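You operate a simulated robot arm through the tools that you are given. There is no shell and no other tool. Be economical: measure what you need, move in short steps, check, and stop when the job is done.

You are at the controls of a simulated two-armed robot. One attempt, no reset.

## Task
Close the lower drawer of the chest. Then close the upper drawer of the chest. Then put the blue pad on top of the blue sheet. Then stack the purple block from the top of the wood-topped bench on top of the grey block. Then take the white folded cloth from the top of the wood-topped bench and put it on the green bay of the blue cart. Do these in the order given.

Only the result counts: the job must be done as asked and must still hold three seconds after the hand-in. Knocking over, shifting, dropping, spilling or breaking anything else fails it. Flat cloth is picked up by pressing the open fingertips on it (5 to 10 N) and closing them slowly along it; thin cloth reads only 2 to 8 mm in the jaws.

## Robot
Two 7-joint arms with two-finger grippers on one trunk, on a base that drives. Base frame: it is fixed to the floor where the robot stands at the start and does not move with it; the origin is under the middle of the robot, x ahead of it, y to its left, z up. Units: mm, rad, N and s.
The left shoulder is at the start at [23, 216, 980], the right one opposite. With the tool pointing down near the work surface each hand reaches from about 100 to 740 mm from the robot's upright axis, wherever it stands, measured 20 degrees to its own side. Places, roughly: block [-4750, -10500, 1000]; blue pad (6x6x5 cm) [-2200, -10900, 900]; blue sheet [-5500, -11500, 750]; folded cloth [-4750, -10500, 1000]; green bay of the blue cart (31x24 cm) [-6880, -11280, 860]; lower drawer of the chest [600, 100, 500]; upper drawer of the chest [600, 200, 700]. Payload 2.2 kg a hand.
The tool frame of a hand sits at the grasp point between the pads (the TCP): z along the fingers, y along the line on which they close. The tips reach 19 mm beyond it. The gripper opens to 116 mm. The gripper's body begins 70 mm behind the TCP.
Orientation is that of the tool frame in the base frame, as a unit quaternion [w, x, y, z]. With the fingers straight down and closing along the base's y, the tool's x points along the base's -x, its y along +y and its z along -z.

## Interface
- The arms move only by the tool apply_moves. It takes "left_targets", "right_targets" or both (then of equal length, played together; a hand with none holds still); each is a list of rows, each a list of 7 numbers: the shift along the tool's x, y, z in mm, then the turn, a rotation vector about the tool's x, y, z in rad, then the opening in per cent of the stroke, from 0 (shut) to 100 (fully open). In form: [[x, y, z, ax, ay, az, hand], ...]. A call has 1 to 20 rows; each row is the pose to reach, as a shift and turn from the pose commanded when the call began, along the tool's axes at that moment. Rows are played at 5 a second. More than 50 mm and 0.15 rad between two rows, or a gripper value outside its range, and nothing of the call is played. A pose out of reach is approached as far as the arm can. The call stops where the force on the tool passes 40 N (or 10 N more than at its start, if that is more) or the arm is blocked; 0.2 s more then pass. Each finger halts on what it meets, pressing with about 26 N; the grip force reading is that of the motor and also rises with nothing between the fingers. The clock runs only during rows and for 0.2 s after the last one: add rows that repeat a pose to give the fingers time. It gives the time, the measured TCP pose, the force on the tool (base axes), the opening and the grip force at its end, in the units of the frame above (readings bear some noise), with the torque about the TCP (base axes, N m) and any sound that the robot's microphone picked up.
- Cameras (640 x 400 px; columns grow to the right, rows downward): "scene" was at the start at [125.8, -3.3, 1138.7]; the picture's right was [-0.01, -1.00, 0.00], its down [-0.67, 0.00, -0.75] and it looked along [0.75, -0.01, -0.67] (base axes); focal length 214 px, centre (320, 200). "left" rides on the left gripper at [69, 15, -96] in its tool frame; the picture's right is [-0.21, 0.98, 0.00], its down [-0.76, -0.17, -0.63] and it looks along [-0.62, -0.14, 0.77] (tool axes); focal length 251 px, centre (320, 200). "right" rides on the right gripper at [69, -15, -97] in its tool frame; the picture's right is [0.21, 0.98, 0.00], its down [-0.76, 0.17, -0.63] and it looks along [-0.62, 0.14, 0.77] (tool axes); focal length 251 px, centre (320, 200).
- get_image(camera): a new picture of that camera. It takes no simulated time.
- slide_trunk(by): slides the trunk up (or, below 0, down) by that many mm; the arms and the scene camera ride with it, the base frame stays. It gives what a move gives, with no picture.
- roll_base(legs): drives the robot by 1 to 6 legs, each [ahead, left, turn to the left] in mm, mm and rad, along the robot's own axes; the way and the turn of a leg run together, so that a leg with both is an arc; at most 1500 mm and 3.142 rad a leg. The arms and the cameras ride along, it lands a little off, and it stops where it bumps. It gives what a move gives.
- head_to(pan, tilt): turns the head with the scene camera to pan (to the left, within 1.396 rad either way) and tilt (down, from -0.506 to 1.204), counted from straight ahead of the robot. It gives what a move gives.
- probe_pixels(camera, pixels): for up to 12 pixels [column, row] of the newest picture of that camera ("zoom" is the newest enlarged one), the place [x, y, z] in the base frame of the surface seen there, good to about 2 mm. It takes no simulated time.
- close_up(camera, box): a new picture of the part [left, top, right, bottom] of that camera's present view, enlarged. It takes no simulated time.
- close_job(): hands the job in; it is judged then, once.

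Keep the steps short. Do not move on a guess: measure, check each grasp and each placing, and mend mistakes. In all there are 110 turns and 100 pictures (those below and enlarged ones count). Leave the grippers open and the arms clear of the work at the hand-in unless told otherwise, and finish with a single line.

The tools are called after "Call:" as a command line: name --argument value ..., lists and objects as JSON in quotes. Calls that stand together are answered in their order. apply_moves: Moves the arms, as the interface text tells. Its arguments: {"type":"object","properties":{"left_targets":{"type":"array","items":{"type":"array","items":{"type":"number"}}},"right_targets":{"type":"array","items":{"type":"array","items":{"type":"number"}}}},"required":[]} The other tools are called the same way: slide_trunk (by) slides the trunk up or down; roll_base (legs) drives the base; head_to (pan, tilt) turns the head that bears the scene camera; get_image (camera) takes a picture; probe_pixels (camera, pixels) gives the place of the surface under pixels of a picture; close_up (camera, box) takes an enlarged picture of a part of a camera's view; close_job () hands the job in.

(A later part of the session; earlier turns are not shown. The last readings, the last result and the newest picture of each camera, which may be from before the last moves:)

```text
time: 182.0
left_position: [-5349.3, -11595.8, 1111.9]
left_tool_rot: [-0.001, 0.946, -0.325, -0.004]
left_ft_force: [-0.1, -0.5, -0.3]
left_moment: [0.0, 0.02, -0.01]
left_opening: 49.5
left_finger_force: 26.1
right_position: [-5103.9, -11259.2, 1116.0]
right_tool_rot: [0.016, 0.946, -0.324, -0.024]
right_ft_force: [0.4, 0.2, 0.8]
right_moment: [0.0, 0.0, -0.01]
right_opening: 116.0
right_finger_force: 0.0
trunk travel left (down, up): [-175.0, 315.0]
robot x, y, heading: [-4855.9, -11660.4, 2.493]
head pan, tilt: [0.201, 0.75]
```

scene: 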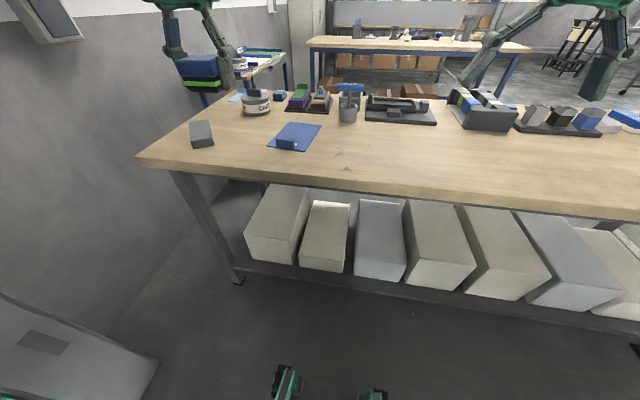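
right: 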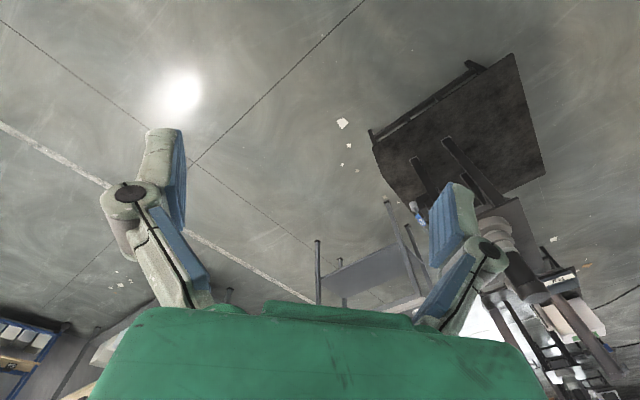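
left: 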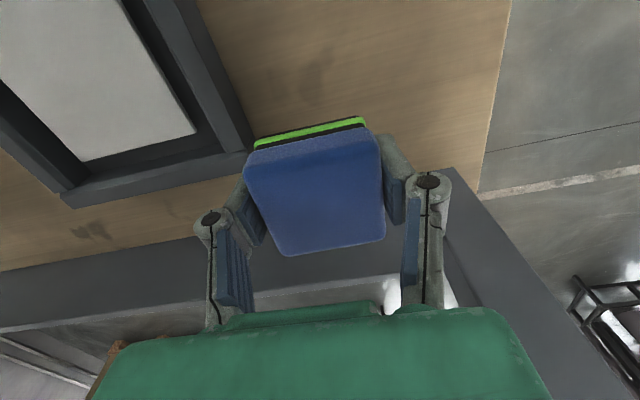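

Stable. Moving over the sheet and down to TCP z≈940, then I'll check with the left camera.

Call:
apply_moves --left_targets '[[-20, -2, 30, 0, 0, 0, 38], [-40, -4, 60, 0, 0, 0, 38], [-60, -6, 90, 0, 0, 0, 38], [-80, -8, 120, 0, 0, 0, 38], [-100, -9, 150, 0, 0, 0, 38], [-112, -10, 171, 0, 0, 0, 38], [-112, -10, 171, 0, 0, 0, 38], [-112, -10, 171, 0, 0, 0, 38], [-112, -10, 171, 0, 0, 0, 38], [-112, -10, 171, 0, 0, 0, 38], [-112, -10, 171, 0, 0, 0, 38]]'

Call:
get_image --camera "left"

```text
time: 184.4
left_position: [-5432.3, -11519.1, 942.0]
left_tool_rot: [0.0, 0.946, -0.325, -0.004]
left_ft_force: [0.6, 0.6, -0.3]
left_moment: [-0.02, 0.0, -0.01]
left_opening: 49.7
left_finger_force: 25.6
right_position: [-5103.3, -11257.4, 1115.4]
right_tool_rot: [0.016, 0.945, -0.325, -0.023]
right_ft_force: [-0.1, 1.1, 0.4]
right_moment: [-0.01, -0.01, -0.04]
right_opening: 116.1
right_finger_force: 0.0
trunk travel left (down, up): [-175.0, 315.0]
robot x, y, heading: [-4850.9, -11665.1, 2.49]
head pan, tilt: [0.201, 0.75]
```

```text
44 pictures are left
```

left: 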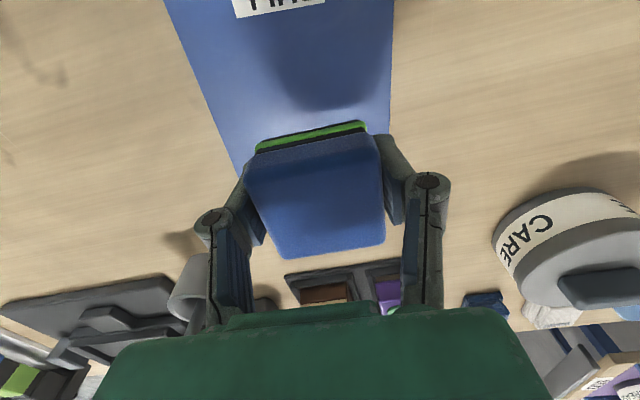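

The pad is above the sheet. Measuring the sheet's edges near it to make sure of the centring.

Call:
probe_pixels --camera "left" --pixels '[[180, 20], [390, 20], [387, 120], [235, 155], [285, 20], [225, 140]]'

```text
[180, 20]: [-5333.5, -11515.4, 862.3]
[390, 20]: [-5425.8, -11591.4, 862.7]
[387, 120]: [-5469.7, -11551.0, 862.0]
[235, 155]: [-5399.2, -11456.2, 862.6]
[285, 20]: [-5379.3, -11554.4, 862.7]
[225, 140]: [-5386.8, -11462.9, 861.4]
```

The pad is about 9 mm left of the sheet's centre line. I'll correct by 5 mm and lower until it touches.

Call:
apply_moves --left_targets '[[0, -2, 12, 0, 0, 0, 38], [0, -4, 24, 0, 0, 0, 38], [0, -5, 34, 0, 0, 0, 38], [0, -5, 42, 0, 0, 0, 38], [0, -5, 47, 0, 0, 0, 38], [0, -5, 50, 0, 0, 0, 38], [0, -5, 50, 0, 0, 0, 38], [0, -5, 50, 0, 0, 0, 38], [0, -5, 50, 0, 0, 0, 38]]'

Call:
get_image --camera "left"

```text
time: 186.4
left_position: [-5430.8, -11514.2, 891.6]
left_tool_rot: [-0.001, 0.946, -0.325, -0.005]
left_ft_force: [-0.3, -1.2, 0.0]
left_moment: [-0.01, 0.02, 0.01]
left_opening: 49.5
left_finger_force: 26.2
right_position: [-5104.3, -11259.9, 1115.0]
right_tool_rot: [0.016, 0.946, -0.324, -0.024]
right_ft_force: [0.2, 0.0, -0.6]
right_moment: [-0.01, 0.03, 0.0]
right_opening: 116.0
right_finger_force: 0.0
trunk travel left (down, up): [-175.0, 315.0]
robot x, y, heading: [-4853.8, -11662.1, 2.486]
head pan, tilt: [0.201, 0.75]
```

```text
43 pictures are left
```

left: 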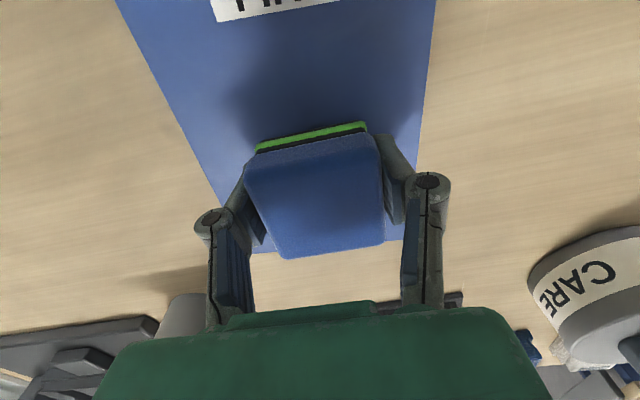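

No contact yet. Lowering in 2 mm steps while drawing 10 mm toward the sheet's middle.

Call:
apply_moves --left_targets '[[5, -2, 0, 0, 0, 0, 38], [10, -3, 0, 0, 0, 0, 38], [10, -3, 2, 0, 0, 0, 38], [10, -3, 4, 0, 0, 0, 38], [10, -3, 6, 0, 0, 0, 38], [10, -3, 6, 0, 0, 0, 38]]'

```text
time: 187.8
left_position: [-5418.9, -11519.3, 885.6]
left_tool_rot: [-0.001, 0.946, -0.325, -0.004]
left_ft_force: [0.0, 0.3, 0.0]
left_moment: [-0.03, 0.0, 0.01]
left_opening: 49.6
left_finger_force: 26.0
right_position: [-5103.5, -11258.7, 1115.2]
right_tool_rot: [0.015, 0.945, -0.324, -0.023]
right_ft_force: [0.2, 0.7, 0.8]
right_moment: [0.01, -0.01, 0.03]
right_opening: 115.8
right_finger_force: 0.1
trunk travel left (down, up): [-175.0, 315.0]
robot x, y, heading: [-4852.3, -11663.8, 2.486]
head pan, tilt: [0.201, 0.75]
```

The pad bench was at z≈857, so contact should come at about 885. Lowering in 1 mm steps.

Call:
apply_moves --left_targets '[[0, 0, 1, 0, 0, 0, 38], [0, 0, 2, 0, 0, 0, 38], [0, 0, 3, 0, 0, 0, 38], [0, 0, 3, 0, 0, 0, 38]]'

Call:
get_image --camera "left"

```text
time: 188.8
left_position: [-5420.9, -11519.2, 884.0]
left_tool_rot: [-0.001, 0.946, -0.325, -0.006]
left_ft_force: [-1.5, -0.7, 12.5]
left_moment: [-0.35, 0.08, -0.04]
left_opening: 49.5
left_finger_force: 26.3
right_position: [-5103.3, -11258.4, 1116.1]
right_tool_rot: [0.017, 0.946, -0.324, -0.024]
right_ft_force: [-0.3, -0.3, -0.5]
right_moment: [-0.02, 0.01, -0.03]
right_opening: 115.8
right_finger_force: 0.1
trunk travel left (down, up): [-175.0, 315.0]
robot x, y, heading: [-4853.2, -11664.9, 2.488]
head pan, tilt: [0.201, 0.75]
```

```text
42 pictures are left
```

left: 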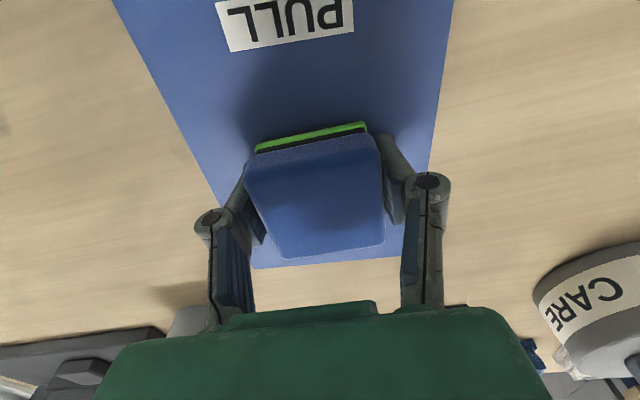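

Contact at 12 N. Releasing slowly, then lifting straight up.

Call:
apply_moves --left_targets '[[0, 0, -1, 0, 0, 0, 46], [0, 0, -1, 0, 0, 0, 55], [0, 0, -1, 0, 0, 0, 66], [0, 0, -1, 0, 0, 0, 76], [0, 0, -15, 0, 0, 0, 76], [0, 0, -40, 0, 0, 0, 76], [0, 0, -80, 0, 0, 0, 76], [0, 0, -120, 0, 0, 0, 76], [0, 0, -165, 0, 0, 0, 76], [0, 0, -210, 0, 0, 0, 100], [0, 0, -210, 0, 0, 0, 100]]'

Call:
get_image --camera "left"

```text
time: 191.2
left_position: [-5418.8, -11518.3, 1093.2]
left_tool_rot: [0.0, 0.946, -0.324, -0.004]
left_ft_force: [-0.3, 0.8, -0.4]
left_moment: [-0.02, -0.01, -0.02]
left_opening: 115.9
left_finger_force: 0.1
right_position: [-5103.8, -11257.7, 1115.0]
right_tool_rot: [0.017, 0.945, -0.325, -0.022]
right_ft_force: [-0.3, -0.3, -0.3]
right_moment: [0.01, 0.04, -0.04]
right_opening: 116.1
right_finger_force: 0.0
trunk travel left (down, up): [-175.0, 315.0]
robot x, y, heading: [-4852.5, -11662.6, 2.488]
head pan, tilt: [0.201, 0.75]
```

```text
41 pictures are left
```

left: 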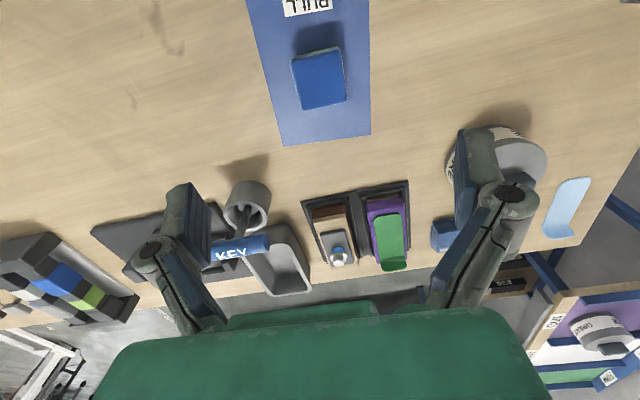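

The pad lies fully on the sheet. Next is the purple block. I'll raise and retract the left hand, then drive sideways about 1.1 m along the bench.

Call:
apply_moves --left_targets '[[40, 0, -15, 0, 0, 0, 100], [80, 0, -30, 0, 0, 0, 100], [112, 0, -40, 0, 0, 0, 100]]'

Call:
roll_base --legs '[[7, -548, 0.006], [7, -548, 0.006]]'

Call:
head_to --pan 0.0 --tilt 0.9

Call:
get_image --camera "scene"

```text
time: 192.0
left_position: [-5331.9, -11592.2, 1132.3]
left_tool_rot: [-0.003, 0.946, -0.325, -0.005]
left_ft_force: [-0.3, -0.9, -0.7]
left_moment: [0.03, -0.02, 0.0]
left_opening: 115.9
left_finger_force: 0.0
right_position: [-5105.9, -11262.0, 1116.3]
right_tool_rot: [0.015, 0.946, -0.324, -0.023]
right_ft_force: [-0.6, -0.6, 0.2]
right_moment: [-0.02, 0.04, 0.02]
right_opening: 115.8
right_finger_force: 0.2
trunk travel left (down, up): [-175.0, 315.0]
robot x, y, heading: [-4855.6, -11665.7, 2.49]
head pan, tilt: [0.201, 0.75]
```

```text
time: 197.9
left_position: [-4683.9, -10713.8, 1131.4]
left_tool_rot: [-0.002, 0.948, -0.318, -0.005]
left_ft_force: [0.5, 0.2, 0.8]
left_moment: [-0.01, -0.01, -0.04]
left_opening: 116.1
left_finger_force: 0.1
right_position: [-4463.4, -10379.4, 1116.1]
right_tool_rot: [0.016, 0.948, -0.318, -0.023]
right_ft_force: [0.0, -0.2, 0.4]
right_moment: [-0.02, 0.02, 0.02]
right_opening: 116.0
right_finger_force: 0.1
trunk travel left (down, up): [-175.0, 315.0]
robot x, y, heading: [-4206.6, -10776.2, 2.502]
head pan, tilt: [0.201, 0.75]
```

```text
time: 198.6
left_position: [-4683.8, -10717.1, 1132.8]
left_tool_rot: [-0.002, 0.948, -0.318, -0.006]
left_ft_force: [0.4, 0.6, -0.8]
left_moment: [0.02, 0.0, 0.01]
left_opening: 116.1
left_finger_force: 0.1
right_position: [-4459.9, -10382.1, 1116.9]
right_tool_rot: [0.015, 0.948, -0.318, -0.024]
right_ft_force: [-0.3, 0.9, -0.4]
right_moment: [0.0, -0.02, 0.0]
right_opening: 116.1
right_finger_force: 0.1
trunk travel left (down, up): [-175.0, 315.0]
robot x, y, heading: [-4206.9, -10779.2, 2.501]
head pan, tilt: [0.0, 0.901]
```

```text
40 pictures are left
```

scene: 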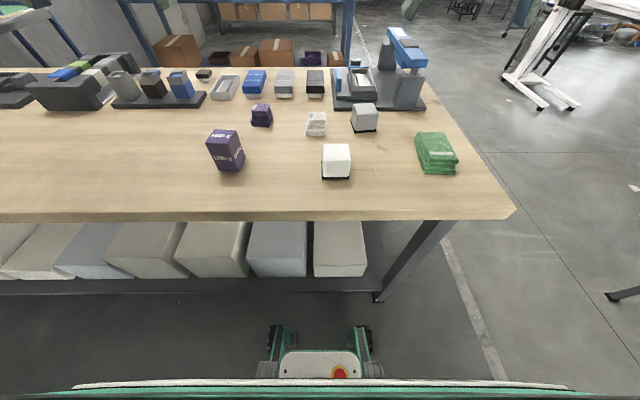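

Excellent view of everything. Zooming in to measure the purple block, grey block and cloth.

Call:
close_up --camera "scene" --box '[195, 85, 403, 215]'

```text
3.08 times, centred on (299, 150) of scene
```

zoom: 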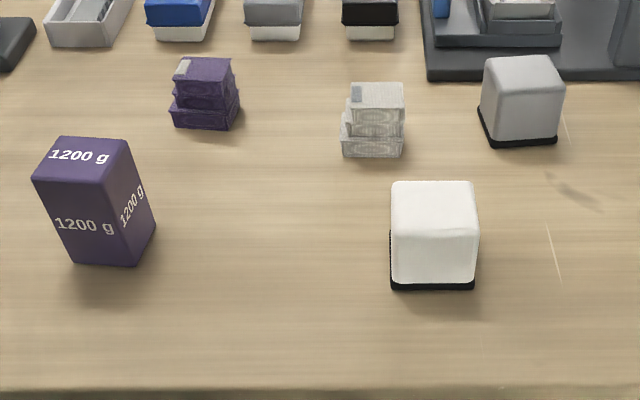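

Call:
probe_pixels --camera "zoom" --pixels '[[37, 178], [62, 140], [128, 142], [108, 178], [488, 62], [550, 60], [560, 84], [492, 92], [354, 87], [400, 88], [398, 108], [352, 106]]'

```text
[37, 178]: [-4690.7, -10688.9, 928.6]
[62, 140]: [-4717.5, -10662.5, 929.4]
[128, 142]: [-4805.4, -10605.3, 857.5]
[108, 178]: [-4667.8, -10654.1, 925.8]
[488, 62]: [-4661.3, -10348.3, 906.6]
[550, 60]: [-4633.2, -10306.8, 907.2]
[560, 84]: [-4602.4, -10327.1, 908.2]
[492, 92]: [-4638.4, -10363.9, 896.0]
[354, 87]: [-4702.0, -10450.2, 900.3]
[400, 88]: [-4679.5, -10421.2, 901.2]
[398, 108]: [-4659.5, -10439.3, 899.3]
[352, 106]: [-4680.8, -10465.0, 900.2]
```

Purple block: top centre (-4692,-10658), z 929, about 42 mm square. Grey block: centre (-4632,-10338), top z≈908. Moving the left hand above the purple block.

Call:
apply_moves --left_targets '[[-10, -9, 27, 0, 0, 0, 85], [-20, -18, 54, 0, 0, 0, 85], [-30, -27, 80, 0, 0, 0, 85], [-42, -36, 106, 0, 0, 0, 85], [-42, -38, 133, 0, 0, 0, 85], [-42, -38, 133, 0, 0, 0, 85], [-42, -38, 133, 0, 0, 0, 85], [-42, -38, 133, 0, 0, 0, 85], [-42, -38, 133, 0, 0, 0, 85]]'

Call:
get_image --camera "left"

```text
time: 200.6
left_position: [-4691.5, -10657.0, 1000.9]
left_tool_rot: [-0.001, 0.948, -0.318, -0.006]
left_ft_force: [0.7, 1.1, 0.0]
left_moment: [0.0, 0.02, -0.01]
left_opening: 98.8
left_finger_force: 0.1
right_position: [-4460.5, -10378.8, 1116.9]
right_tool_rot: [0.017, 0.948, -0.316, -0.024]
right_ft_force: [-0.1, 0.3, 0.1]
right_moment: [0.01, 0.03, 0.04]
right_opening: 116.1
right_finger_force: 0.1
trunk travel left (down, up): [-175.0, 315.0]
robot x, y, heading: [-4209.7, -10783.0, 2.505]
head pan, tilt: [0.0, 0.901]
```

```text
38 pictures are left
```

left: 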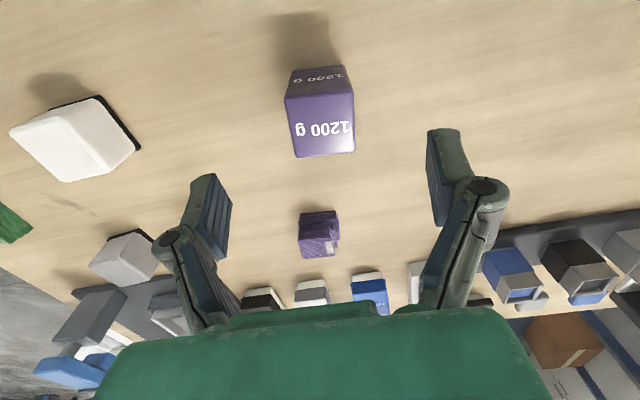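

Right on target. Verifying the block's top corners from this camera.

Call:
probe_pixels --camera "left" --pixels '[[289, 100], [350, 96], [299, 153], [352, 149], [320, 125], [122, 262]]'

```text
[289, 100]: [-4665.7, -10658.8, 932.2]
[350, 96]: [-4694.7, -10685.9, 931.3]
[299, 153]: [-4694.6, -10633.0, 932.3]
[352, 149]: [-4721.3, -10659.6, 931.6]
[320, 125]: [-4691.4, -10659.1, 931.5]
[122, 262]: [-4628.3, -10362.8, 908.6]
```

Centre confirmed, with the block turned about 0.1 rad against the jaws. Turning the tool by that much and descending to TCP z≈893.

Call:
apply_moves --left_targets '[[0, 1, 25, 0, 0, 0.05, 85], [0, 1, 50, 0, 0, 0.11, 85], [0, 1, 75, 0, 0, 0.11, 85], [0, 1, 95, 0, 0, 0.11, 85], [0, 1, 107, 0, 0, 0.11, 85], [0, 1, 107, 0, 0, 0.11, 85], [0, 1, 107, 0, 0, 0.11, 85]]'

Call:
get_image --camera "left"

```text
time: 202.2
left_position: [-4695.1, -10655.6, 892.2]
left_tool_rot: [0.0, 0.929, -0.369, -0.006]
left_ft_force: [0.2, -0.6, 0.0]
left_moment: [-0.01, 0.01, 0.0]
left_opening: 98.4
left_finger_force: 0.0
right_position: [-4459.4, -10379.8, 1117.5]
right_tool_rot: [0.017, 0.948, -0.318, -0.025]
right_ft_force: [-0.3, -0.6, -0.4]
right_moment: [-0.01, -0.02, -0.01]
right_opening: 115.9
right_finger_force: 0.0
trunk travel left (down, up): [-175.0, 315.0]
robot x, y, heading: [-4203.8, -10779.2, 2.506]
head pan, tilt: [0.0, 0.901]
```

```text
37 pictures are left
```

left: 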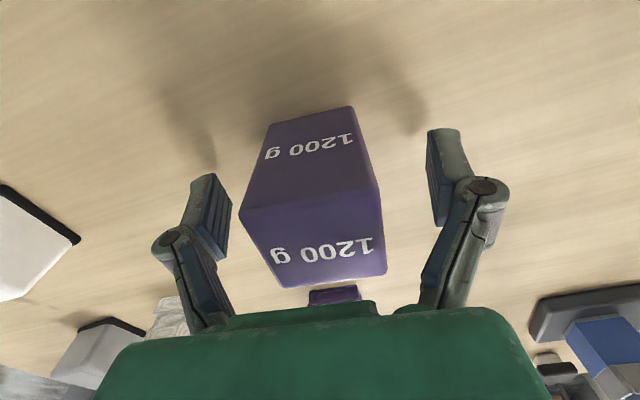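

Block centred and the jaws aligned. Closing.

Call:
apply_moves --left_targets '[[0, 0, 0, 0, 0, 0, 60], [0, 0, 0, 0, 0, 0, 45], [0, 0, 0, 0, 0, 0, 36], [0, 0, 0, 0, 0, 0, 25], [0, 0, 0, 0, 0, 0, 25], [0, 0, 0, 0, 0, 0, 25]]'

Call:
apply_moves --left_targets '[[0, 0, -15, 0, 0, 0, 20], [0, 0, -40, 0, 0, 0, 20], [0, 0, -80, 0, 0, 0, 20], [0, 0, -120, 0, 0, 0, 20], [0, 0, -160, 0, 0, 0, 20], [0, 0, -160, 0, 0, 0, 20], [0, 0, -160, 0, 0, 0, 20]]'

Call:
get_image --camera "left"

```text
time: 203.6
left_position: [-4695.0, -10656.0, 894.0]
left_tool_rot: [0.0, 0.929, -0.37, -0.006]
left_ft_force: [-0.9, -0.4, -0.1]
left_moment: [0.0, 0.0, 0.19]
left_opening: 46.3
left_finger_force: 25.8
right_position: [-4460.8, -10378.9, 1117.3]
right_tool_rot: [0.017, 0.948, -0.318, -0.024]
right_ft_force: [1.2, 0.5, 0.7]
right_moment: [-0.01, 0.0, -0.01]
right_opening: 115.9
right_finger_force: 0.1
trunk travel left (down, up): [-175.0, 315.0]
robot x, y, heading: [-4205.3, -10783.2, 2.502]
head pan, tilt: [0.0, 0.901]
```

```text
time: 205.2
left_position: [-4693.4, -10659.2, 1053.9]
left_tool_rot: [0.0, 0.929, -0.37, -0.006]
left_ft_force: [-0.4, 0.0, -11.7]
left_moment: [0.02, 0.02, 0.01]
left_opening: 46.6
left_finger_force: 26.2
right_position: [-4460.3, -10380.1, 1116.7]
right_tool_rot: [0.016, 0.948, -0.318, -0.024]
right_ft_force: [-0.1, 0.1, 0.6]
right_moment: [0.0, 0.0, 0.03]
right_opening: 116.1
right_finger_force: 0.0
trunk travel left (down, up): [-175.0, 315.0]
robot x, y, heading: [-4206.1, -10780.4, 2.502]
head pan, tilt: [0.0, 0.901]
```

```text
36 pictures are left
```

left: 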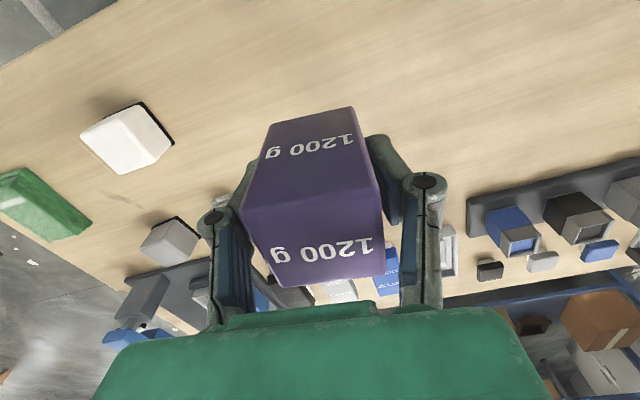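

Held firmly (11.7 N ≈ 1.2 kg). Driving 294 mm to the right so the grey block is in front of the left hand.

Call:
roll_base --legs '[[0, -294, 0]]'

Call:
apply_moves --left_targets '[[-20, 0, 0, 0, 0, -0.03, 20], [-45, 0, 0, 0, 0, -0.06, 20], [-70, 0, 0, 0, 0, -0.09, 20], [-90, 0, 0, 0, 0, -0.11, 20], [-90, 0, 0, 0, 0, -0.11, 20], [-90, 0, 0, 0, 0, -0.11, 20], [-90, 0, 0, 0, 0, -0.11, 20]]'

Call:
get_image --camera "left"

Call:
get_image --camera "scene"

```text
time: 207.2
left_position: [-4536.3, -10445.7, 1050.0]
left_tool_rot: [-0.01, 0.929, -0.369, -0.002]
left_ft_force: [-0.3, -1.4, -12.3]
left_moment: [0.07, -0.02, -0.01]
left_opening: 46.1
left_finger_force: 26.2
right_position: [-4304.0, -10168.1, 1120.7]
right_tool_rot: [0.006, 0.948, -0.317, -0.022]
right_ft_force: [0.8, -0.5, -0.9]
right_moment: [0.02, -0.01, 0.01]
right_opening: 116.0
right_finger_force: 0.1
trunk travel left (down, up): [-175.0, 315.0]
robot x, y, heading: [-4040.3, -10552.7, 2.503]
head pan, tilt: [0.0, 0.901]
```

```text
time: 208.8
left_position: [-4598.7, -10387.7, 1053.1]
left_tool_rot: [-0.008, 0.949, -0.315, -0.004]
left_ft_force: [-2.2, -2.3, -11.9]
left_moment: [0.09, -0.03, 0.03]
left_opening: 46.1
left_finger_force: 26.3
right_position: [-4300.3, -10168.1, 1119.8]
right_tool_rot: [0.007, 0.949, -0.316, -0.023]
right_ft_force: [0.3, -0.4, 0.1]
right_moment: [0.09, -0.04, -0.02]
right_opening: 116.1
right_finger_force: 0.1
trunk travel left (down, up): [-175.0, 315.0]
robot x, y, heading: [-4039.1, -10554.3, 2.507]
head pan, tilt: [0.0, 0.901]
```

```text
35 pictures are left
```

left: 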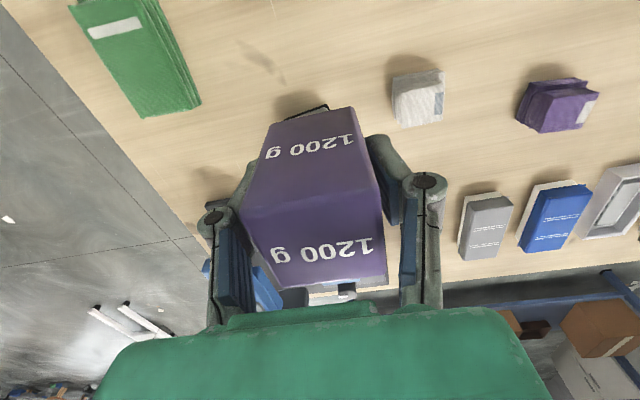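

```text
34 pictures are left
```

scene: 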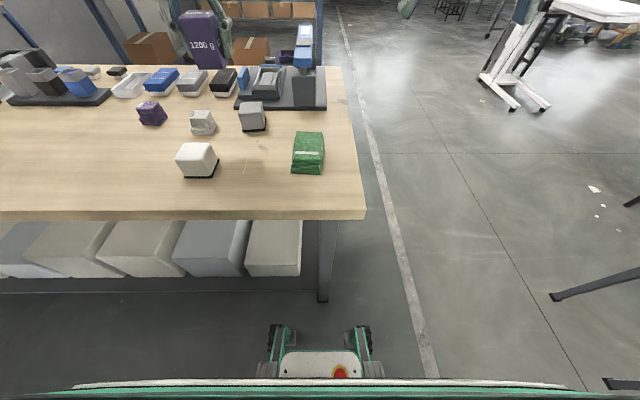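

Now re-measuring the grey block and the press behind it.

Call:
close_up --camera "scene" --box '[180, 15, 340, 145]'

```text
3.08 times, centred on (260, 80) of scene
```

zoom: 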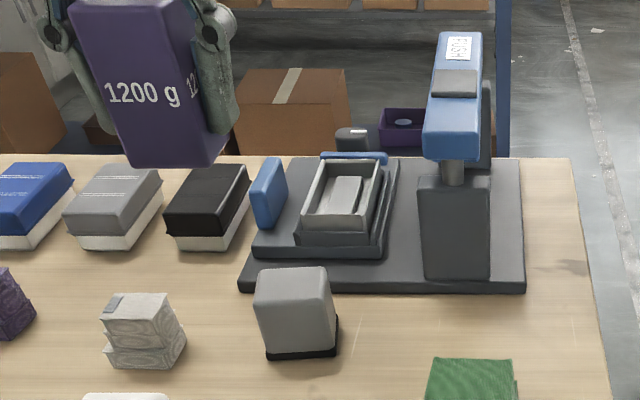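

Call:
probe_pixels --camera "zoom" --pixels '[[262, 275], [322, 271], [328, 298], [265, 302], [296, 285], [455, 40], [450, 200], [270, 265], [268, 190], [455, 150], [300, 345], [430, 100]]'

```text
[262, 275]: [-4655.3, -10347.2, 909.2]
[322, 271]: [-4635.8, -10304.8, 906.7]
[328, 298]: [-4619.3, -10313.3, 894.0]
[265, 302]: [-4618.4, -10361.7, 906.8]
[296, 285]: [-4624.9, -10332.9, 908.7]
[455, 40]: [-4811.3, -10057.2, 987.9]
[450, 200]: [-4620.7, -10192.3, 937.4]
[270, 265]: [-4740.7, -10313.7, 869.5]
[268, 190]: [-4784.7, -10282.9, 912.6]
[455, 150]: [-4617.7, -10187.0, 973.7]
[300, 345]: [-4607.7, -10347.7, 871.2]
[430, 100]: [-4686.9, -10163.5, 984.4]
```

Grey centre is (-4627,-10333), top ≈908. The press is clear by over 60 mm. Moving the block above it to TCP z≈970.

Call:
apply_moves --left_targets '[[-15, -7, 0, -0.006, 0.006, 0, 20], [-30, -14, 0, -0.012, 0.012, 0, 20], [-45, -20, 0, -0.012, 0.012, 0, 20], [-55, -24, 20, -0.012, 0.012, 0, 20], [-55, -24, 50, -0.012, 0.012, 0, 20], [-55, -24, 80, -0.012, 0.012, 0, 20], [-55, -24, 80, -0.012, 0.012, 0, 20], [-55, -24, 80, -0.012, 0.012, 0, 20], [-55, -24, 80, -0.012, 0.012, 0, 20], [-55, -24, 80, -0.012, 0.012, 0, 20]]'

Call:
close_up --camera "scene" --box '[180, 15, 340, 145]'

```text
time: 211.0
left_position: [-4607.4, -10304.9, 979.2]
left_tool_rot: [0.011, 0.948, -0.319, -0.005]
left_ft_force: [0.9, 3.0, -11.4]
left_moment: [-0.1, 0.1, 0.0]
left_opening: 46.2
left_finger_force: 25.7
right_position: [-4278.2, -10138.6, 1115.8]
right_tool_rot: [0.021, 0.948, -0.318, -0.027]
right_ft_force: [0.4, 0.7, -0.2]
right_moment: [-0.11, 0.05, -0.04]
right_opening: 115.8
right_finger_force: 0.1
trunk travel left (down, up): [-175.0, 315.0]
robot x, y, heading: [-4033.8, -10547.0, 2.504]
head pan, tilt: [0.0, 0.901]
```

```text
3.08 times, centred on (260, 80) of scene
```

zoom: 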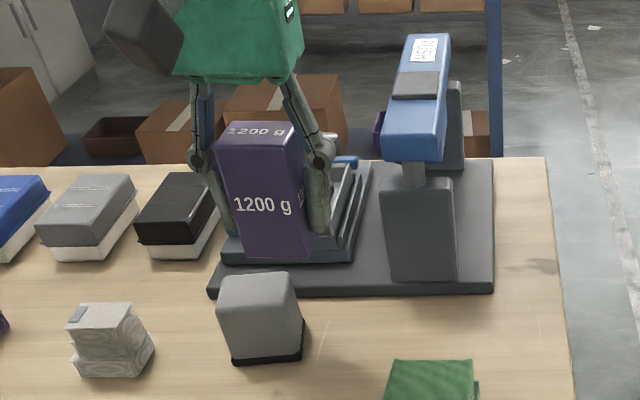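

The body swayed right again. Holding so it can settle, then I'll read the pose.

Call:
apply_moves --left_targets '[[0, 0, 0, 0, 0, 0, 20], [0, 0, 0, 0, 0, 0, 20], [0, 0, 0, 0, 0, 0, 20], [0, 0, 0, 0, 0, 0, 20], [0, 0, 0, 0, 0, 0, 20], [0, 0, 0, 0, 0, 0, 20], [0, 0, 0, 0, 0, 0, 20], [0, 0, 0, 0, 0, 0, 20], [0, 0, 0, 0, 0, 0, 20], [0, 0, 0, 0, 0, 0, 20]]'

Call:
apply_moves --left_targets '[[0, 0, 0, 0, 0, 0, 20], [0, 0, 0, 0, 0, 0, 20]]'

```text
time: 213.2
left_position: [-4621.3, -10322.3, 975.6]
left_tool_rot: [0.004, 0.949, -0.317, -0.002]
left_ft_force: [-0.3, 0.2, -12.5]
left_moment: [0.01, -0.04, 0.01]
left_opening: 46.1
left_finger_force: 25.9
right_position: [-4292.7, -10157.6, 1119.6]
right_tool_rot: [0.012, 0.948, -0.317, -0.024]
right_ft_force: [-0.6, -0.3, -0.8]
right_moment: [0.04, -0.02, 0.0]
right_opening: 115.9
right_finger_force: 0.1
trunk travel left (down, up): [-175.0, 315.0]
robot x, y, heading: [-4038.3, -10551.3, 2.503]
head pan, tilt: [0.0, 0.901]
```

```text
time: 213.8
left_position: [-4623.1, -10325.7, 976.8]
left_tool_rot: [0.003, 0.949, -0.316, -0.002]
left_ft_force: [-1.4, -0.9, -11.8]
left_moment: [0.02, -0.05, 0.01]
left_opening: 46.0
left_finger_force: 25.7
right_position: [-4294.1, -10160.5, 1117.7]
right_tool_rot: [0.011, 0.948, -0.316, -0.024]
right_ft_force: [0.2, -0.6, -0.2]
right_moment: [0.06, -0.01, 0.0]
right_opening: 116.0
right_finger_force: 0.1
trunk travel left (down, up): [-175.0, 315.0]
robot x, y, heading: [-4036.1, -10554.0, 2.506]
head pan, tilt: [0.0, 0.901]
```

Nearly settled, 8 mm to go and still drifting toward the target. Holding a bit more.

Call:
apply_moves --left_targets '[[0, 0, 0, 0, 0, 0, 20], [0, 0, 0, 0, 0, 0, 20], [0, 0, 0, 0, 0, 0, 20], [0, 0, 0, 0, 0, 0, 20], [0, 0, 0, 0, 0, 0, 20], [0, 0, 0, 0, 0, 0, 20], [0, 0, 0, 0, 0, 0, 20], [0, 0, 0, 0, 0, 0, 20], [0, 0, 0, 0, 0, 0, 20], [0, 0, 0, 0, 0, 0, 20]]'

Call:
close_up --camera "scene" --box '[180, 15, 340, 145]'

```text
time: 216.0
left_position: [-4613.8, -10310.6, 977.0]
left_tool_rot: [0.009, 0.948, -0.317, -0.003]
left_ft_force: [-0.4, 0.8, -12.4]
left_moment: [-0.07, 0.02, 0.0]
left_opening: 46.1
left_finger_force: 25.8
right_position: [-4284.7, -10146.5, 1117.4]
right_tool_rot: [0.018, 0.948, -0.318, -0.026]
right_ft_force: [0.7, -0.6, 0.8]
right_moment: [-0.02, 0.01, 0.01]
right_opening: 116.1
right_finger_force: 0.1
trunk travel left (down, up): [-175.0, 315.0]
robot x, y, heading: [-4036.5, -10548.6, 2.499]
head pan, tilt: [0.0, 0.901]
```

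```text
3.08 times, centred on (260, 80) of scene
```

zoom: 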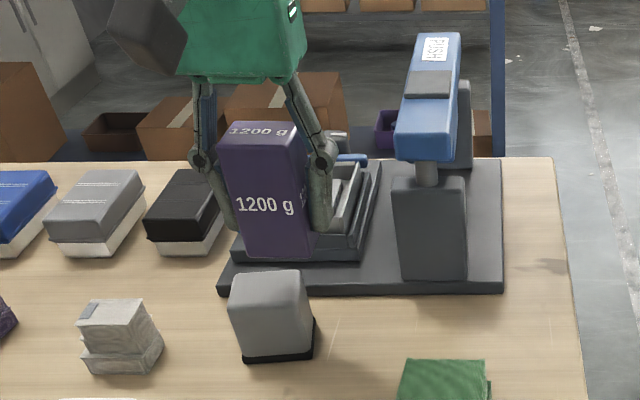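

It swings slowly (±10 mm) about (-4617,-10316), about 20 mm short. I'll command +12 gently and wait.

Call:
apply_moves --left_targets '[[0, 2, 0, -0.002, 0, 0, 20], [0, 4, 0, -0.004, 0, 0, 20], [0, 6, 0, -0.006, 0, 0, 20], [0, 8, 0, -0.008, 0, 0, 20], [0, 10, 0, -0.01, 0, 0, 20], [0, 12, 0, -0.01, 0, 0, 20], [0, 12, 0, -0.01, 0, 0, 20], [0, 12, 0, -0.01, 0, 0, 20], [0, 12, 0, -0.01, 0, 0, 20], [0, 12, 0, -0.01, 0, 0, 20], [0, 12, 0, -0.01, 0, 0, 20], [0, 12, 0, -0.01, 0, 0, 20], [0, 12, 0, -0.01, 0, 0, 20], [0, 12, 0, -0.01, 0, 0, 20], [0, 12, 0, -0.01, 0, 0, 20], [0, 12, 0, -0.01, 0, 0, 20], [0, 12, 0, -0.01, 0, 0, 20], [0, 12, 0, -0.01, 0, 0, 20]]'

Call:
apply_moves --left_targets '[[0, 0, 0, 0, 0, 0, 20], [0, 0, 0, 0, 0, 0, 20], [0, 0, 0, 0, 0, 0, 20], [0, 0, 0, 0, 0, 0, 20], [0, 0, 0, 0, 0, 0, 20]]'

Call:
apply_moves --left_targets '[[0, 0, 0, 0, 0, 0, 20], [0, 0, 0, 0, 0, 0, 20], [0, 0, 0, 0, 0, 0, 20], [0, 0, 0, 0, 0, 0, 20], [0, 0, 0, 0, 0, 0, 20], [0, 0, 0, 0, 0, 0, 20], [0, 0, 0, 0, 0, 0, 20]]'

```text
time: 219.8
left_position: [-4623.9, -10325.5, 976.9]
left_tool_rot: [0.012, 0.948, -0.318, -0.004]
left_ft_force: [-0.3, 0.1, -12.0]
left_moment: [-0.02, -0.01, -0.01]
left_opening: 46.4
left_finger_force: 25.4
right_position: [-4288.1, -10152.7, 1117.2]
right_tool_rot: [0.015, 0.948, -0.317, -0.025]
right_ft_force: [-0.8, -0.1, -0.2]
right_moment: [0.02, -0.01, 0.02]
right_opening: 116.0
right_finger_force: 0.1
trunk travel left (down, up): [-175.0, 315.0]
robot x, y, heading: [-4034.4, -10550.7, 2.501]
head pan, tilt: [0.0, 0.901]
```

```text
time: 221.0
left_position: [-4624.1, -10326.1, 978.4]
left_tool_rot: [0.012, 0.948, -0.317, -0.004]
left_ft_force: [-0.7, 0.6, -12.5]
left_moment: [0.0, -0.01, 0.0]
left_opening: 46.3
left_finger_force: 26.0
right_position: [-4287.7, -10150.9, 1117.9]
right_tool_rot: [0.015, 0.948, -0.316, -0.025]
right_ft_force: [-0.2, 0.4, -0.1]
right_moment: [0.02, 0.04, 0.04]
right_opening: 116.1
right_finger_force: 0.1
trunk travel left (down, up): [-175.0, 315.0]
robot x, y, heading: [-4036.3, -10552.6, 2.499]
head pan, tilt: [0.0, 0.901]
```

```text
time: 222.6
left_position: [-4624.8, -10326.4, 976.9]
left_tool_rot: [0.011, 0.948, -0.317, -0.005]
left_ft_force: [0.6, 0.6, -11.8]
left_moment: [-0.04, 0.01, -0.01]
left_opening: 46.1
left_finger_force: 25.4
right_position: [-4287.5, -10151.6, 1118.2]
right_tool_rot: [0.015, 0.948, -0.317, -0.025]
right_ft_force: [-0.8, -0.1, 0.5]
right_moment: [-0.03, 0.01, 0.0]
right_opening: 115.9
right_finger_force: 0.0
trunk travel left (down, up): [-175.0, 315.0]
robot x, y, heading: [-4034.2, -10553.3, 2.502]
head pan, tilt: [0.0, 0.901]
```

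Settled at (-4624,-10326). Applying the last 6 mm and levelling the tool, and going down 20 mm.

Call:
apply_moves --left_targets '[[0, 2, 0, 0.006, 0, 0, 20], [0, 4, 0, 0.012, 0, 0, 20], [0, 5, 6, 0.018, 0, 0, 20], [0, 5, 12, 0.024, 0, 0, 20], [0, 5, 20, 0.024, 0, 0, 20], [0, 5, 20, 0.024, 0, 0, 20], [0, 5, 20, 0.024, 0, 0, 20], [0, 5, 20, 0.024, 0, 0, 20], [0, 5, 20, 0.024, 0, 0, 20], [0, 5, 20, 0.024, 0, 0, 20], [0, 5, 20, 0.024, 0, 0, 20], [0, 5, 20, 0.024, 0, 0, 20], [0, 5, 20, 0.024, 0, 0, 20]]'

Call:
close_up --camera "scene" --box '[200, 35, 320, 135]'

```text
time: 225.4
left_position: [-4629.4, -10331.2, 956.2]
left_tool_rot: [0.0, 0.948, -0.317, 0.0]
left_ft_force: [0.3, -0.7, -11.3]
left_moment: [0.0, 0.02, 0.01]
left_opening: 46.3
left_finger_force: 26.1
right_position: [-4287.8, -10152.4, 1119.0]
right_tool_rot: [0.016, 0.948, -0.317, -0.025]
right_ft_force: [0.3, -0.3, 0.2]
right_moment: [0.02, -0.02, -0.03]
right_opening: 116.0
right_finger_force: 0.1
trunk travel left (down, up): [-175.0, 315.0]
robot x, y, heading: [-4033.9, -10548.5, 2.502]
head pan, tilt: [0.0, 0.901]
```

```text
4.00 times, centred on (260, 85) of scene
```

zoom: 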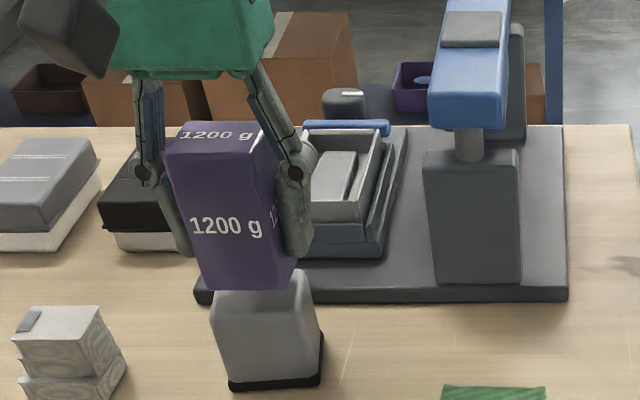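

In the picture the purple block looks slightly left of the grey one. Measuring edges to check before setting down.

Call:
probe_pixels --camera "zoom" --pixels '[[202, 270], [278, 280], [172, 160], [245, 165], [225, 310], [295, 305], [218, 340], [308, 330], [288, 270], [260, 310]]'

```text
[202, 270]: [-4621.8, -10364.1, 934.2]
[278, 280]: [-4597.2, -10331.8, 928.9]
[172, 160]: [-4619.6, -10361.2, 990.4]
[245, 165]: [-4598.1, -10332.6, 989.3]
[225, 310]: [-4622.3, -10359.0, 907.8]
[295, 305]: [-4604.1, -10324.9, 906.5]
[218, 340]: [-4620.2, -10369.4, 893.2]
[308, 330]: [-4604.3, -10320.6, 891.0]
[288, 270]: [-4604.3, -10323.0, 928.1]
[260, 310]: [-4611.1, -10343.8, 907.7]
```

Lateral alignment is within 1–2 mm. I'll shift 6 mm forward and lower in small steps to contact.

Call:
apply_moves --left_targets '[[-3, 0, 0, 0, 0, 0, 20], [-6, 0, 2, 0, 0, 0, 20], [-6, 0, 4, 0, 0, 0, 20], [-6, 0, 6, 0, 0, 0, 20], [-6, 0, 8, 0, 0, 0, 20], [-6, 0, 10, 0, 0, 0, 20], [-6, 0, 10, 0, 0, 0, 20], [-6, 0, 10, 0, 0, 0, 20]]'

```text
time: 227.2
left_position: [-4632.6, -10328.9, 946.8]
left_tool_rot: [0.0, 0.949, -0.317, 0.0]
left_ft_force: [-0.2, -0.8, -10.8]
left_moment: [0.03, 0.03, 0.02]
left_opening: 46.4
left_finger_force: 25.7
right_position: [-4288.1, -10150.9, 1118.4]
right_tool_rot: [0.015, 0.948, -0.317, -0.025]
right_ft_force: [0.0, -0.1, 1.0]
right_moment: [0.0, -0.02, -0.01]
right_opening: 116.1
right_finger_force: 0.0
trunk travel left (down, up): [-175.0, 315.0]
robot x, y, heading: [-4034.5, -10545.8, 2.502]
head pan, tilt: [0.0, 0.901]
```

Call:
apply_moves --left_targets '[[0, 0, 1, 0, 0, 0, 20], [0, 0, 2, 0, 0, 0, 20], [0, 0, 3, 0, 0, 0, 20], [0, 0, 4, 0, 0, 0, 20], [0, 0, 4, 0, 0, 0, 20]]'

Call:
close_up --camera "scene" --box '[200, 35, 320, 135]'

```text
time: 228.4
left_position: [-4631.3, -10327.2, 944.3]
left_tool_rot: [0.0, 0.948, -0.317, -0.001]
left_ft_force: [-1.4, -0.6, -5.4]
left_moment: [0.0, 0.25, 0.03]
left_opening: 46.3
left_finger_force: 26.0
right_position: [-4286.9, -10152.0, 1117.7]
right_tool_rot: [0.016, 0.948, -0.318, -0.026]
right_ft_force: [0.3, 0.4, -0.5]
right_moment: [0.01, 0.01, -0.05]
right_opening: 116.1
right_finger_force: 0.1
trunk travel left (down, up): [-175.0, 315.0]
robot x, y, heading: [-4036.7, -10547.2, 2.505]
head pan, tilt: [0.0, 0.901]
```

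```text
4.00 times, centred on (260, 85) of scene
```

zoom: 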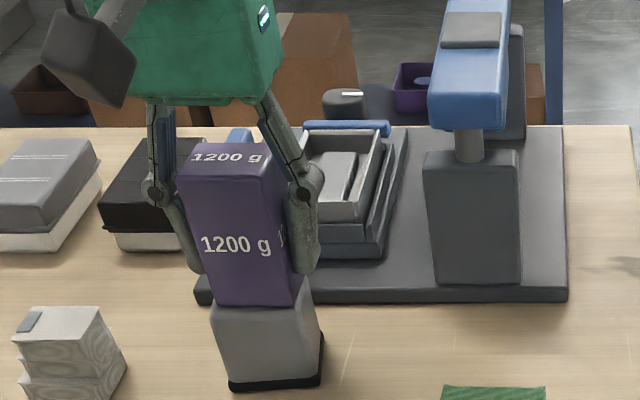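

Contact has begun, with 6 N transferred. Lowering 2 mm more so the block carries itself before I release.

Call:
apply_moves --left_targets '[[0, 0, 1, 0, 0, 0, 20], [0, 0, 2, 0, 0, 0, 20], [0, 0, 2, 0, 0, 0, 20], [0, 0, 2, 0, 0, 0, 20], [0, 0, 2, 0, 0, 0, 20], [0, 0, 2, 0, 0, 0, 20], [0, 0, 2, 0, 0, 0, 20], [0, 0, 2, 0, 0, 0, 20]]'

```text
time: 230.2
left_position: [-4632.0, -10327.0, 944.1]
left_tool_rot: [-0.001, 0.949, -0.317, -0.002]
left_ft_force: [-10.7, 4.4, 20.0]
left_moment: [0.03, 0.4, 0.1]
left_opening: 46.4
left_finger_force: 25.9
right_position: [-4287.5, -10152.1, 1117.8]
right_tool_rot: [0.015, 0.948, -0.317, -0.027]
right_ft_force: [-1.0, -0.5, -0.7]
right_moment: [0.0, -0.02, 0.0]
right_opening: 115.8
right_finger_force: 0.1
trunk travel left (down, up): [-175.0, 315.0]
robot x, y, heading: [-4038.0, -10546.2, 2.503]
head pan, tilt: [0.0, 0.901]
```

A bit much (20 N). Easing up 1 mm so little load is left.

Call:
apply_moves --left_targets '[[0, 0, -0.6, 0, 0, 0, 20], [0, 0, -1.0, 0, 0, 0, 20], [0, 0, -1.0, 0, 0, 0, 20], [0, 0, -1.0, 0, 0, 0, 20]]'

```text
time: 231.2
left_position: [-4631.8, -10327.9, 944.1]
left_tool_rot: [0.0, 0.948, -0.318, -0.001]
left_ft_force: [-9.2, 1.5, 15.9]
left_moment: [-0.11, 0.36, 0.06]
left_opening: 46.7
left_finger_force: 25.9
right_position: [-4286.6, -10152.0, 1119.1]
right_tool_rot: [0.015, 0.948, -0.317, -0.027]
right_ft_force: [0.0, -0.6, 0.3]
right_moment: [-0.03, 0.01, 0.02]
right_opening: 115.9
right_finger_force: 0.1
trunk travel left (down, up): [-175.0, 315.0]
robot x, y, heading: [-4036.8, -10548.5, 2.506]
head pan, tilt: [0.0, 0.901]
```

Call:
apply_moves --left_targets '[[1, 0, -0.8, 0, 0, 0, 20], [1, 0, -1.5, 0, 0, 0, 20], [1, 0, -1.5, 0, 0, 0, 20], [1, 0, -1.5, 0, 0, 0, 20]]'

```text
time: 232.2
left_position: [-4630.5, -10328.9, 942.6]
left_tool_rot: [0.0, 0.948, -0.317, -0.001]
left_ft_force: [-4.0, 2.6, 3.7]
left_moment: [0.32, 0.38, 0.02]
left_opening: 46.3
left_finger_force: 25.9
right_position: [-4287.1, -10150.9, 1117.6]
right_tool_rot: [0.015, 0.948, -0.318, -0.025]
right_ft_force: [-0.6, -0.1, 0.8]
right_moment: [0.04, -0.01, 0.0]
right_opening: 115.9
right_finger_force: 0.2
trunk travel left (down, up): [-175.0, 315.0]
robot x, y, heading: [-4034.7, -10549.5, 2.502]
head pan, tilt: [0.0, 0.901]
```

Forces are small now. Opening to 90 mm and then lifting straight up.

Call:
apply_moves --left_targets '[[0, 0, 0, 0, 0, 0, 50], [0, 0, 0, 0, 0, 0, 78], [0, 0, 0, 0, 0, 0, 78]]'

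Call:
get_image --camera "left"

```text
time: 233.0
left_position: [-4630.4, -10327.8, 944.6]
left_tool_rot: [0.0, 0.949, -0.316, -0.001]
left_ft_force: [-0.5, 0.6, -0.1]
left_moment: [0.02, -0.04, 0.01]
left_opening: 90.3
left_finger_force: 0.0
right_position: [-4287.0, -10151.4, 1118.0]
right_tool_rot: [0.015, 0.948, -0.317, -0.025]
right_ft_force: [0.4, 0.6, -0.3]
right_moment: [0.0, -0.01, 0.01]
right_opening: 116.0
right_finger_force: 0.1
trunk travel left (down, up): [-175.0, 315.0]
robot x, y, heading: [-4033.1, -10551.2, 2.505]
head pan, tilt: [0.0, 0.901]
```

```text
28 pictures are left
```

left: 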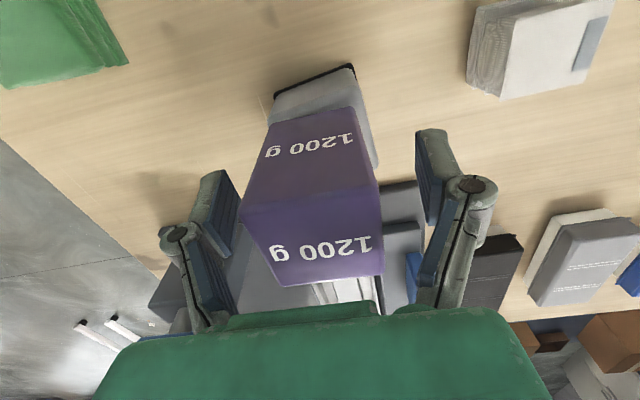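

Released, and the block stands on the grey one. Lifting straight up 160 mm.

Call:
apply_moves --left_targets '[[0, 0, -30, 0, 0, 0, 78], [0, 0, -65, 0, 0, 0, 78], [0, 0, -100, 0, 0, 0, 78], [0, 0, -135, 0, 0, 0, 78], [0, 0, -160, 0, 0, 0, 78]]'

Call:
apply_moves --left_targets '[[25, 0, 0, 0, 0, 0, 78], [50, 0, 0, 0, 0, 0, 78], [75, 0, 0, 0, 0, 0, 78], [90, 0, 0, 0, 0, 0, 78], [90, 0, 0, 0, 0, 0, 78], [90, 0, 0, 0, 0, 0, 78]]'

Call:
close_up --camera "scene" --box '[170, 35, 330, 135]'

```text
time: 234.2
left_position: [-4630.0, -10328.0, 1105.8]
left_tool_rot: [0.0, 0.948, -0.317, -0.001]
left_ft_force: [0.2, 0.2, 0.3]
left_moment: [-0.01, 0.03, 0.04]
left_opening: 90.6
left_finger_force: 0.1
right_position: [-4286.8, -10151.8, 1117.9]
right_tool_rot: [0.016, 0.948, -0.317, -0.025]
right_ft_force: [-0.5, -0.5, 0.5]
right_moment: [0.01, -0.02, 0.03]
right_opening: 116.1
right_finger_force: 0.2
trunk travel left (down, up): [-175.0, 315.0]
robot x, y, heading: [-4038.6, -10548.9, 2.508]
head pan, tilt: [0.0, 0.901]
```

```text
time: 235.6
left_position: [-4557.9, -10381.9, 1105.0]
left_tool_rot: [-0.001, 0.948, -0.317, -0.001]
left_ft_force: [0.6, 0.5, 0.5]
left_moment: [0.02, 0.0, -0.03]
left_opening: 90.4
left_finger_force: 0.1
right_position: [-4287.2, -10152.0, 1118.8]
right_tool_rot: [0.015, 0.948, -0.317, -0.026]
right_ft_force: [-0.4, -0.7, -0.2]
right_moment: [0.02, 0.01, -0.01]
right_opening: 116.2
right_finger_force: 0.0
trunk travel left (down, up): [-175.0, 315.0]
robot x, y, heading: [-4037.3, -10554.1, 2.507]
head pan, tilt: [0.0, 0.901]
```

```text
4.00 times, centred on (250, 85) of scene
```

zoom: 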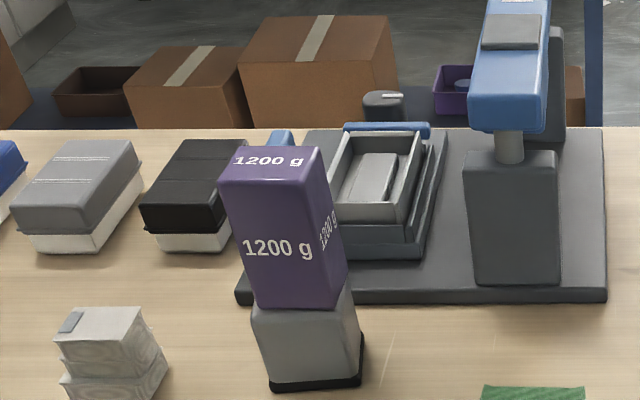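

The stack stands well. Next the white folded cloth at about (-4681,-10444). I'll shift the base 120 mm left so the hand is in line.

Call:
roll_base --legs '[[0, 121, 0]]'

Call:
apply_moves --left_targets '[[-15, 0, 20, 0, 0, 0, 70], [-30, 0, 40, 0, 0, 0, 65], [-30, 0, 60, 0, 0, 0, 60], [-30, 0, 80, 0, 0, 0, 60], [-30, 0, 80, 0, 0, 0, 60], [-30, 0, 80, 0, 0, 0, 60], [-30, 0, 80, 0, 0, 0, 60], [-30, 0, 80, 0, 0, 0, 60], [-30, 0, 80, 0, 0, 0, 60], [-30, 0, 80, 0, 0, 0, 60]]'

Call:
get_image --camera "left"

```text
time: 236.9
left_position: [-4607.0, -10445.7, 1107.6]
left_tool_rot: [0.015, 0.948, -0.318, -0.005]
left_ft_force: [0.8, 2.4, 0.3]
left_moment: [-0.24, 0.11, 0.01]
left_opening: 90.4
left_finger_force: 0.0
right_position: [-4335.1, -10215.6, 1112.4]
right_tool_rot: [0.031, 0.947, -0.318, -0.029]
right_ft_force: [0.9, 1.6, 1.0]
right_moment: [-0.25, -0.01, -0.02]
right_opening: 116.0
right_finger_force: 0.0
trunk travel left (down, up): [-175.0, 315.0]
robot x, y, heading: [-4103.5, -10639.6, 2.509]
head pan, tilt: [0.0, 0.901]
```

```text
time: 239.1
left_position: [-4647.5, -10459.3, 1025.4]
left_tool_rot: [0.001, 0.948, -0.319, -0.002]
left_ft_force: [0.5, 0.6, -0.8]
left_moment: [-0.04, 0.02, -0.01]
left_opening: 69.5
left_finger_force: 0.0
right_position: [-4351.7, -10246.4, 1121.0]
right_tool_rot: [0.014, 0.948, -0.318, -0.026]
right_ft_force: [0.2, 0.5, -0.7]
right_moment: [0.03, -0.01, 0.01]
right_opening: 116.0
right_finger_force: 0.1
trunk travel left (down, up): [-175.0, 315.0]
robot x, y, heading: [-4103.1, -10640.2, 2.504]
head pan, tilt: [0.0, 0.901]
```

```text
26 pictures are left
```

left: 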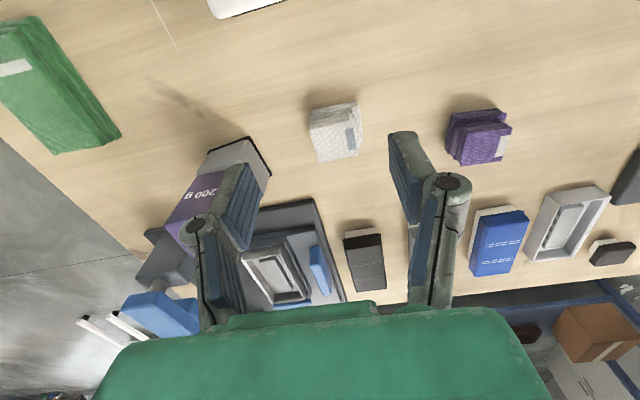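

The cloth is at (337,130). Measuring it and the stack from this camera.

Call:
probe_pixels --camera "left" --pixels '[[312, 113], [355, 108], [320, 158], [358, 153], [337, 130], [311, 135], [205, 195], [340, 104]]'

Call:
close_up --camera "left" --box '[280, 75, 400, 175]'

```text
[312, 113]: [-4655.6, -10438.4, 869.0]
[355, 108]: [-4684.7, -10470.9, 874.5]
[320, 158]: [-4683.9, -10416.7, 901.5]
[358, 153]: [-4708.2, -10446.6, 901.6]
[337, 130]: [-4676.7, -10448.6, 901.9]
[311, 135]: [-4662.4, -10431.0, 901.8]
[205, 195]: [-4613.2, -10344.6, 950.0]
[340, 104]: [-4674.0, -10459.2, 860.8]
```

```text
4.00 times, centred on (340, 125) of left
```

zoom: 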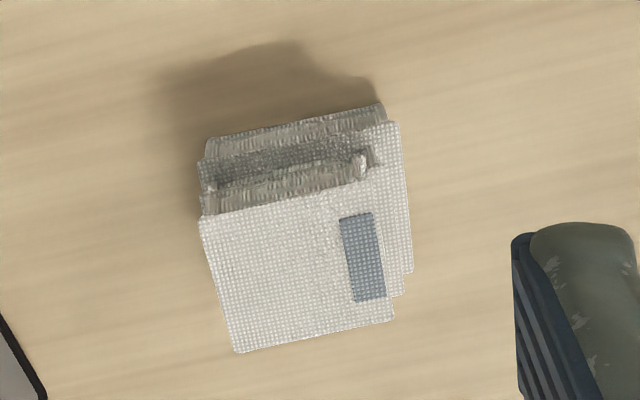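

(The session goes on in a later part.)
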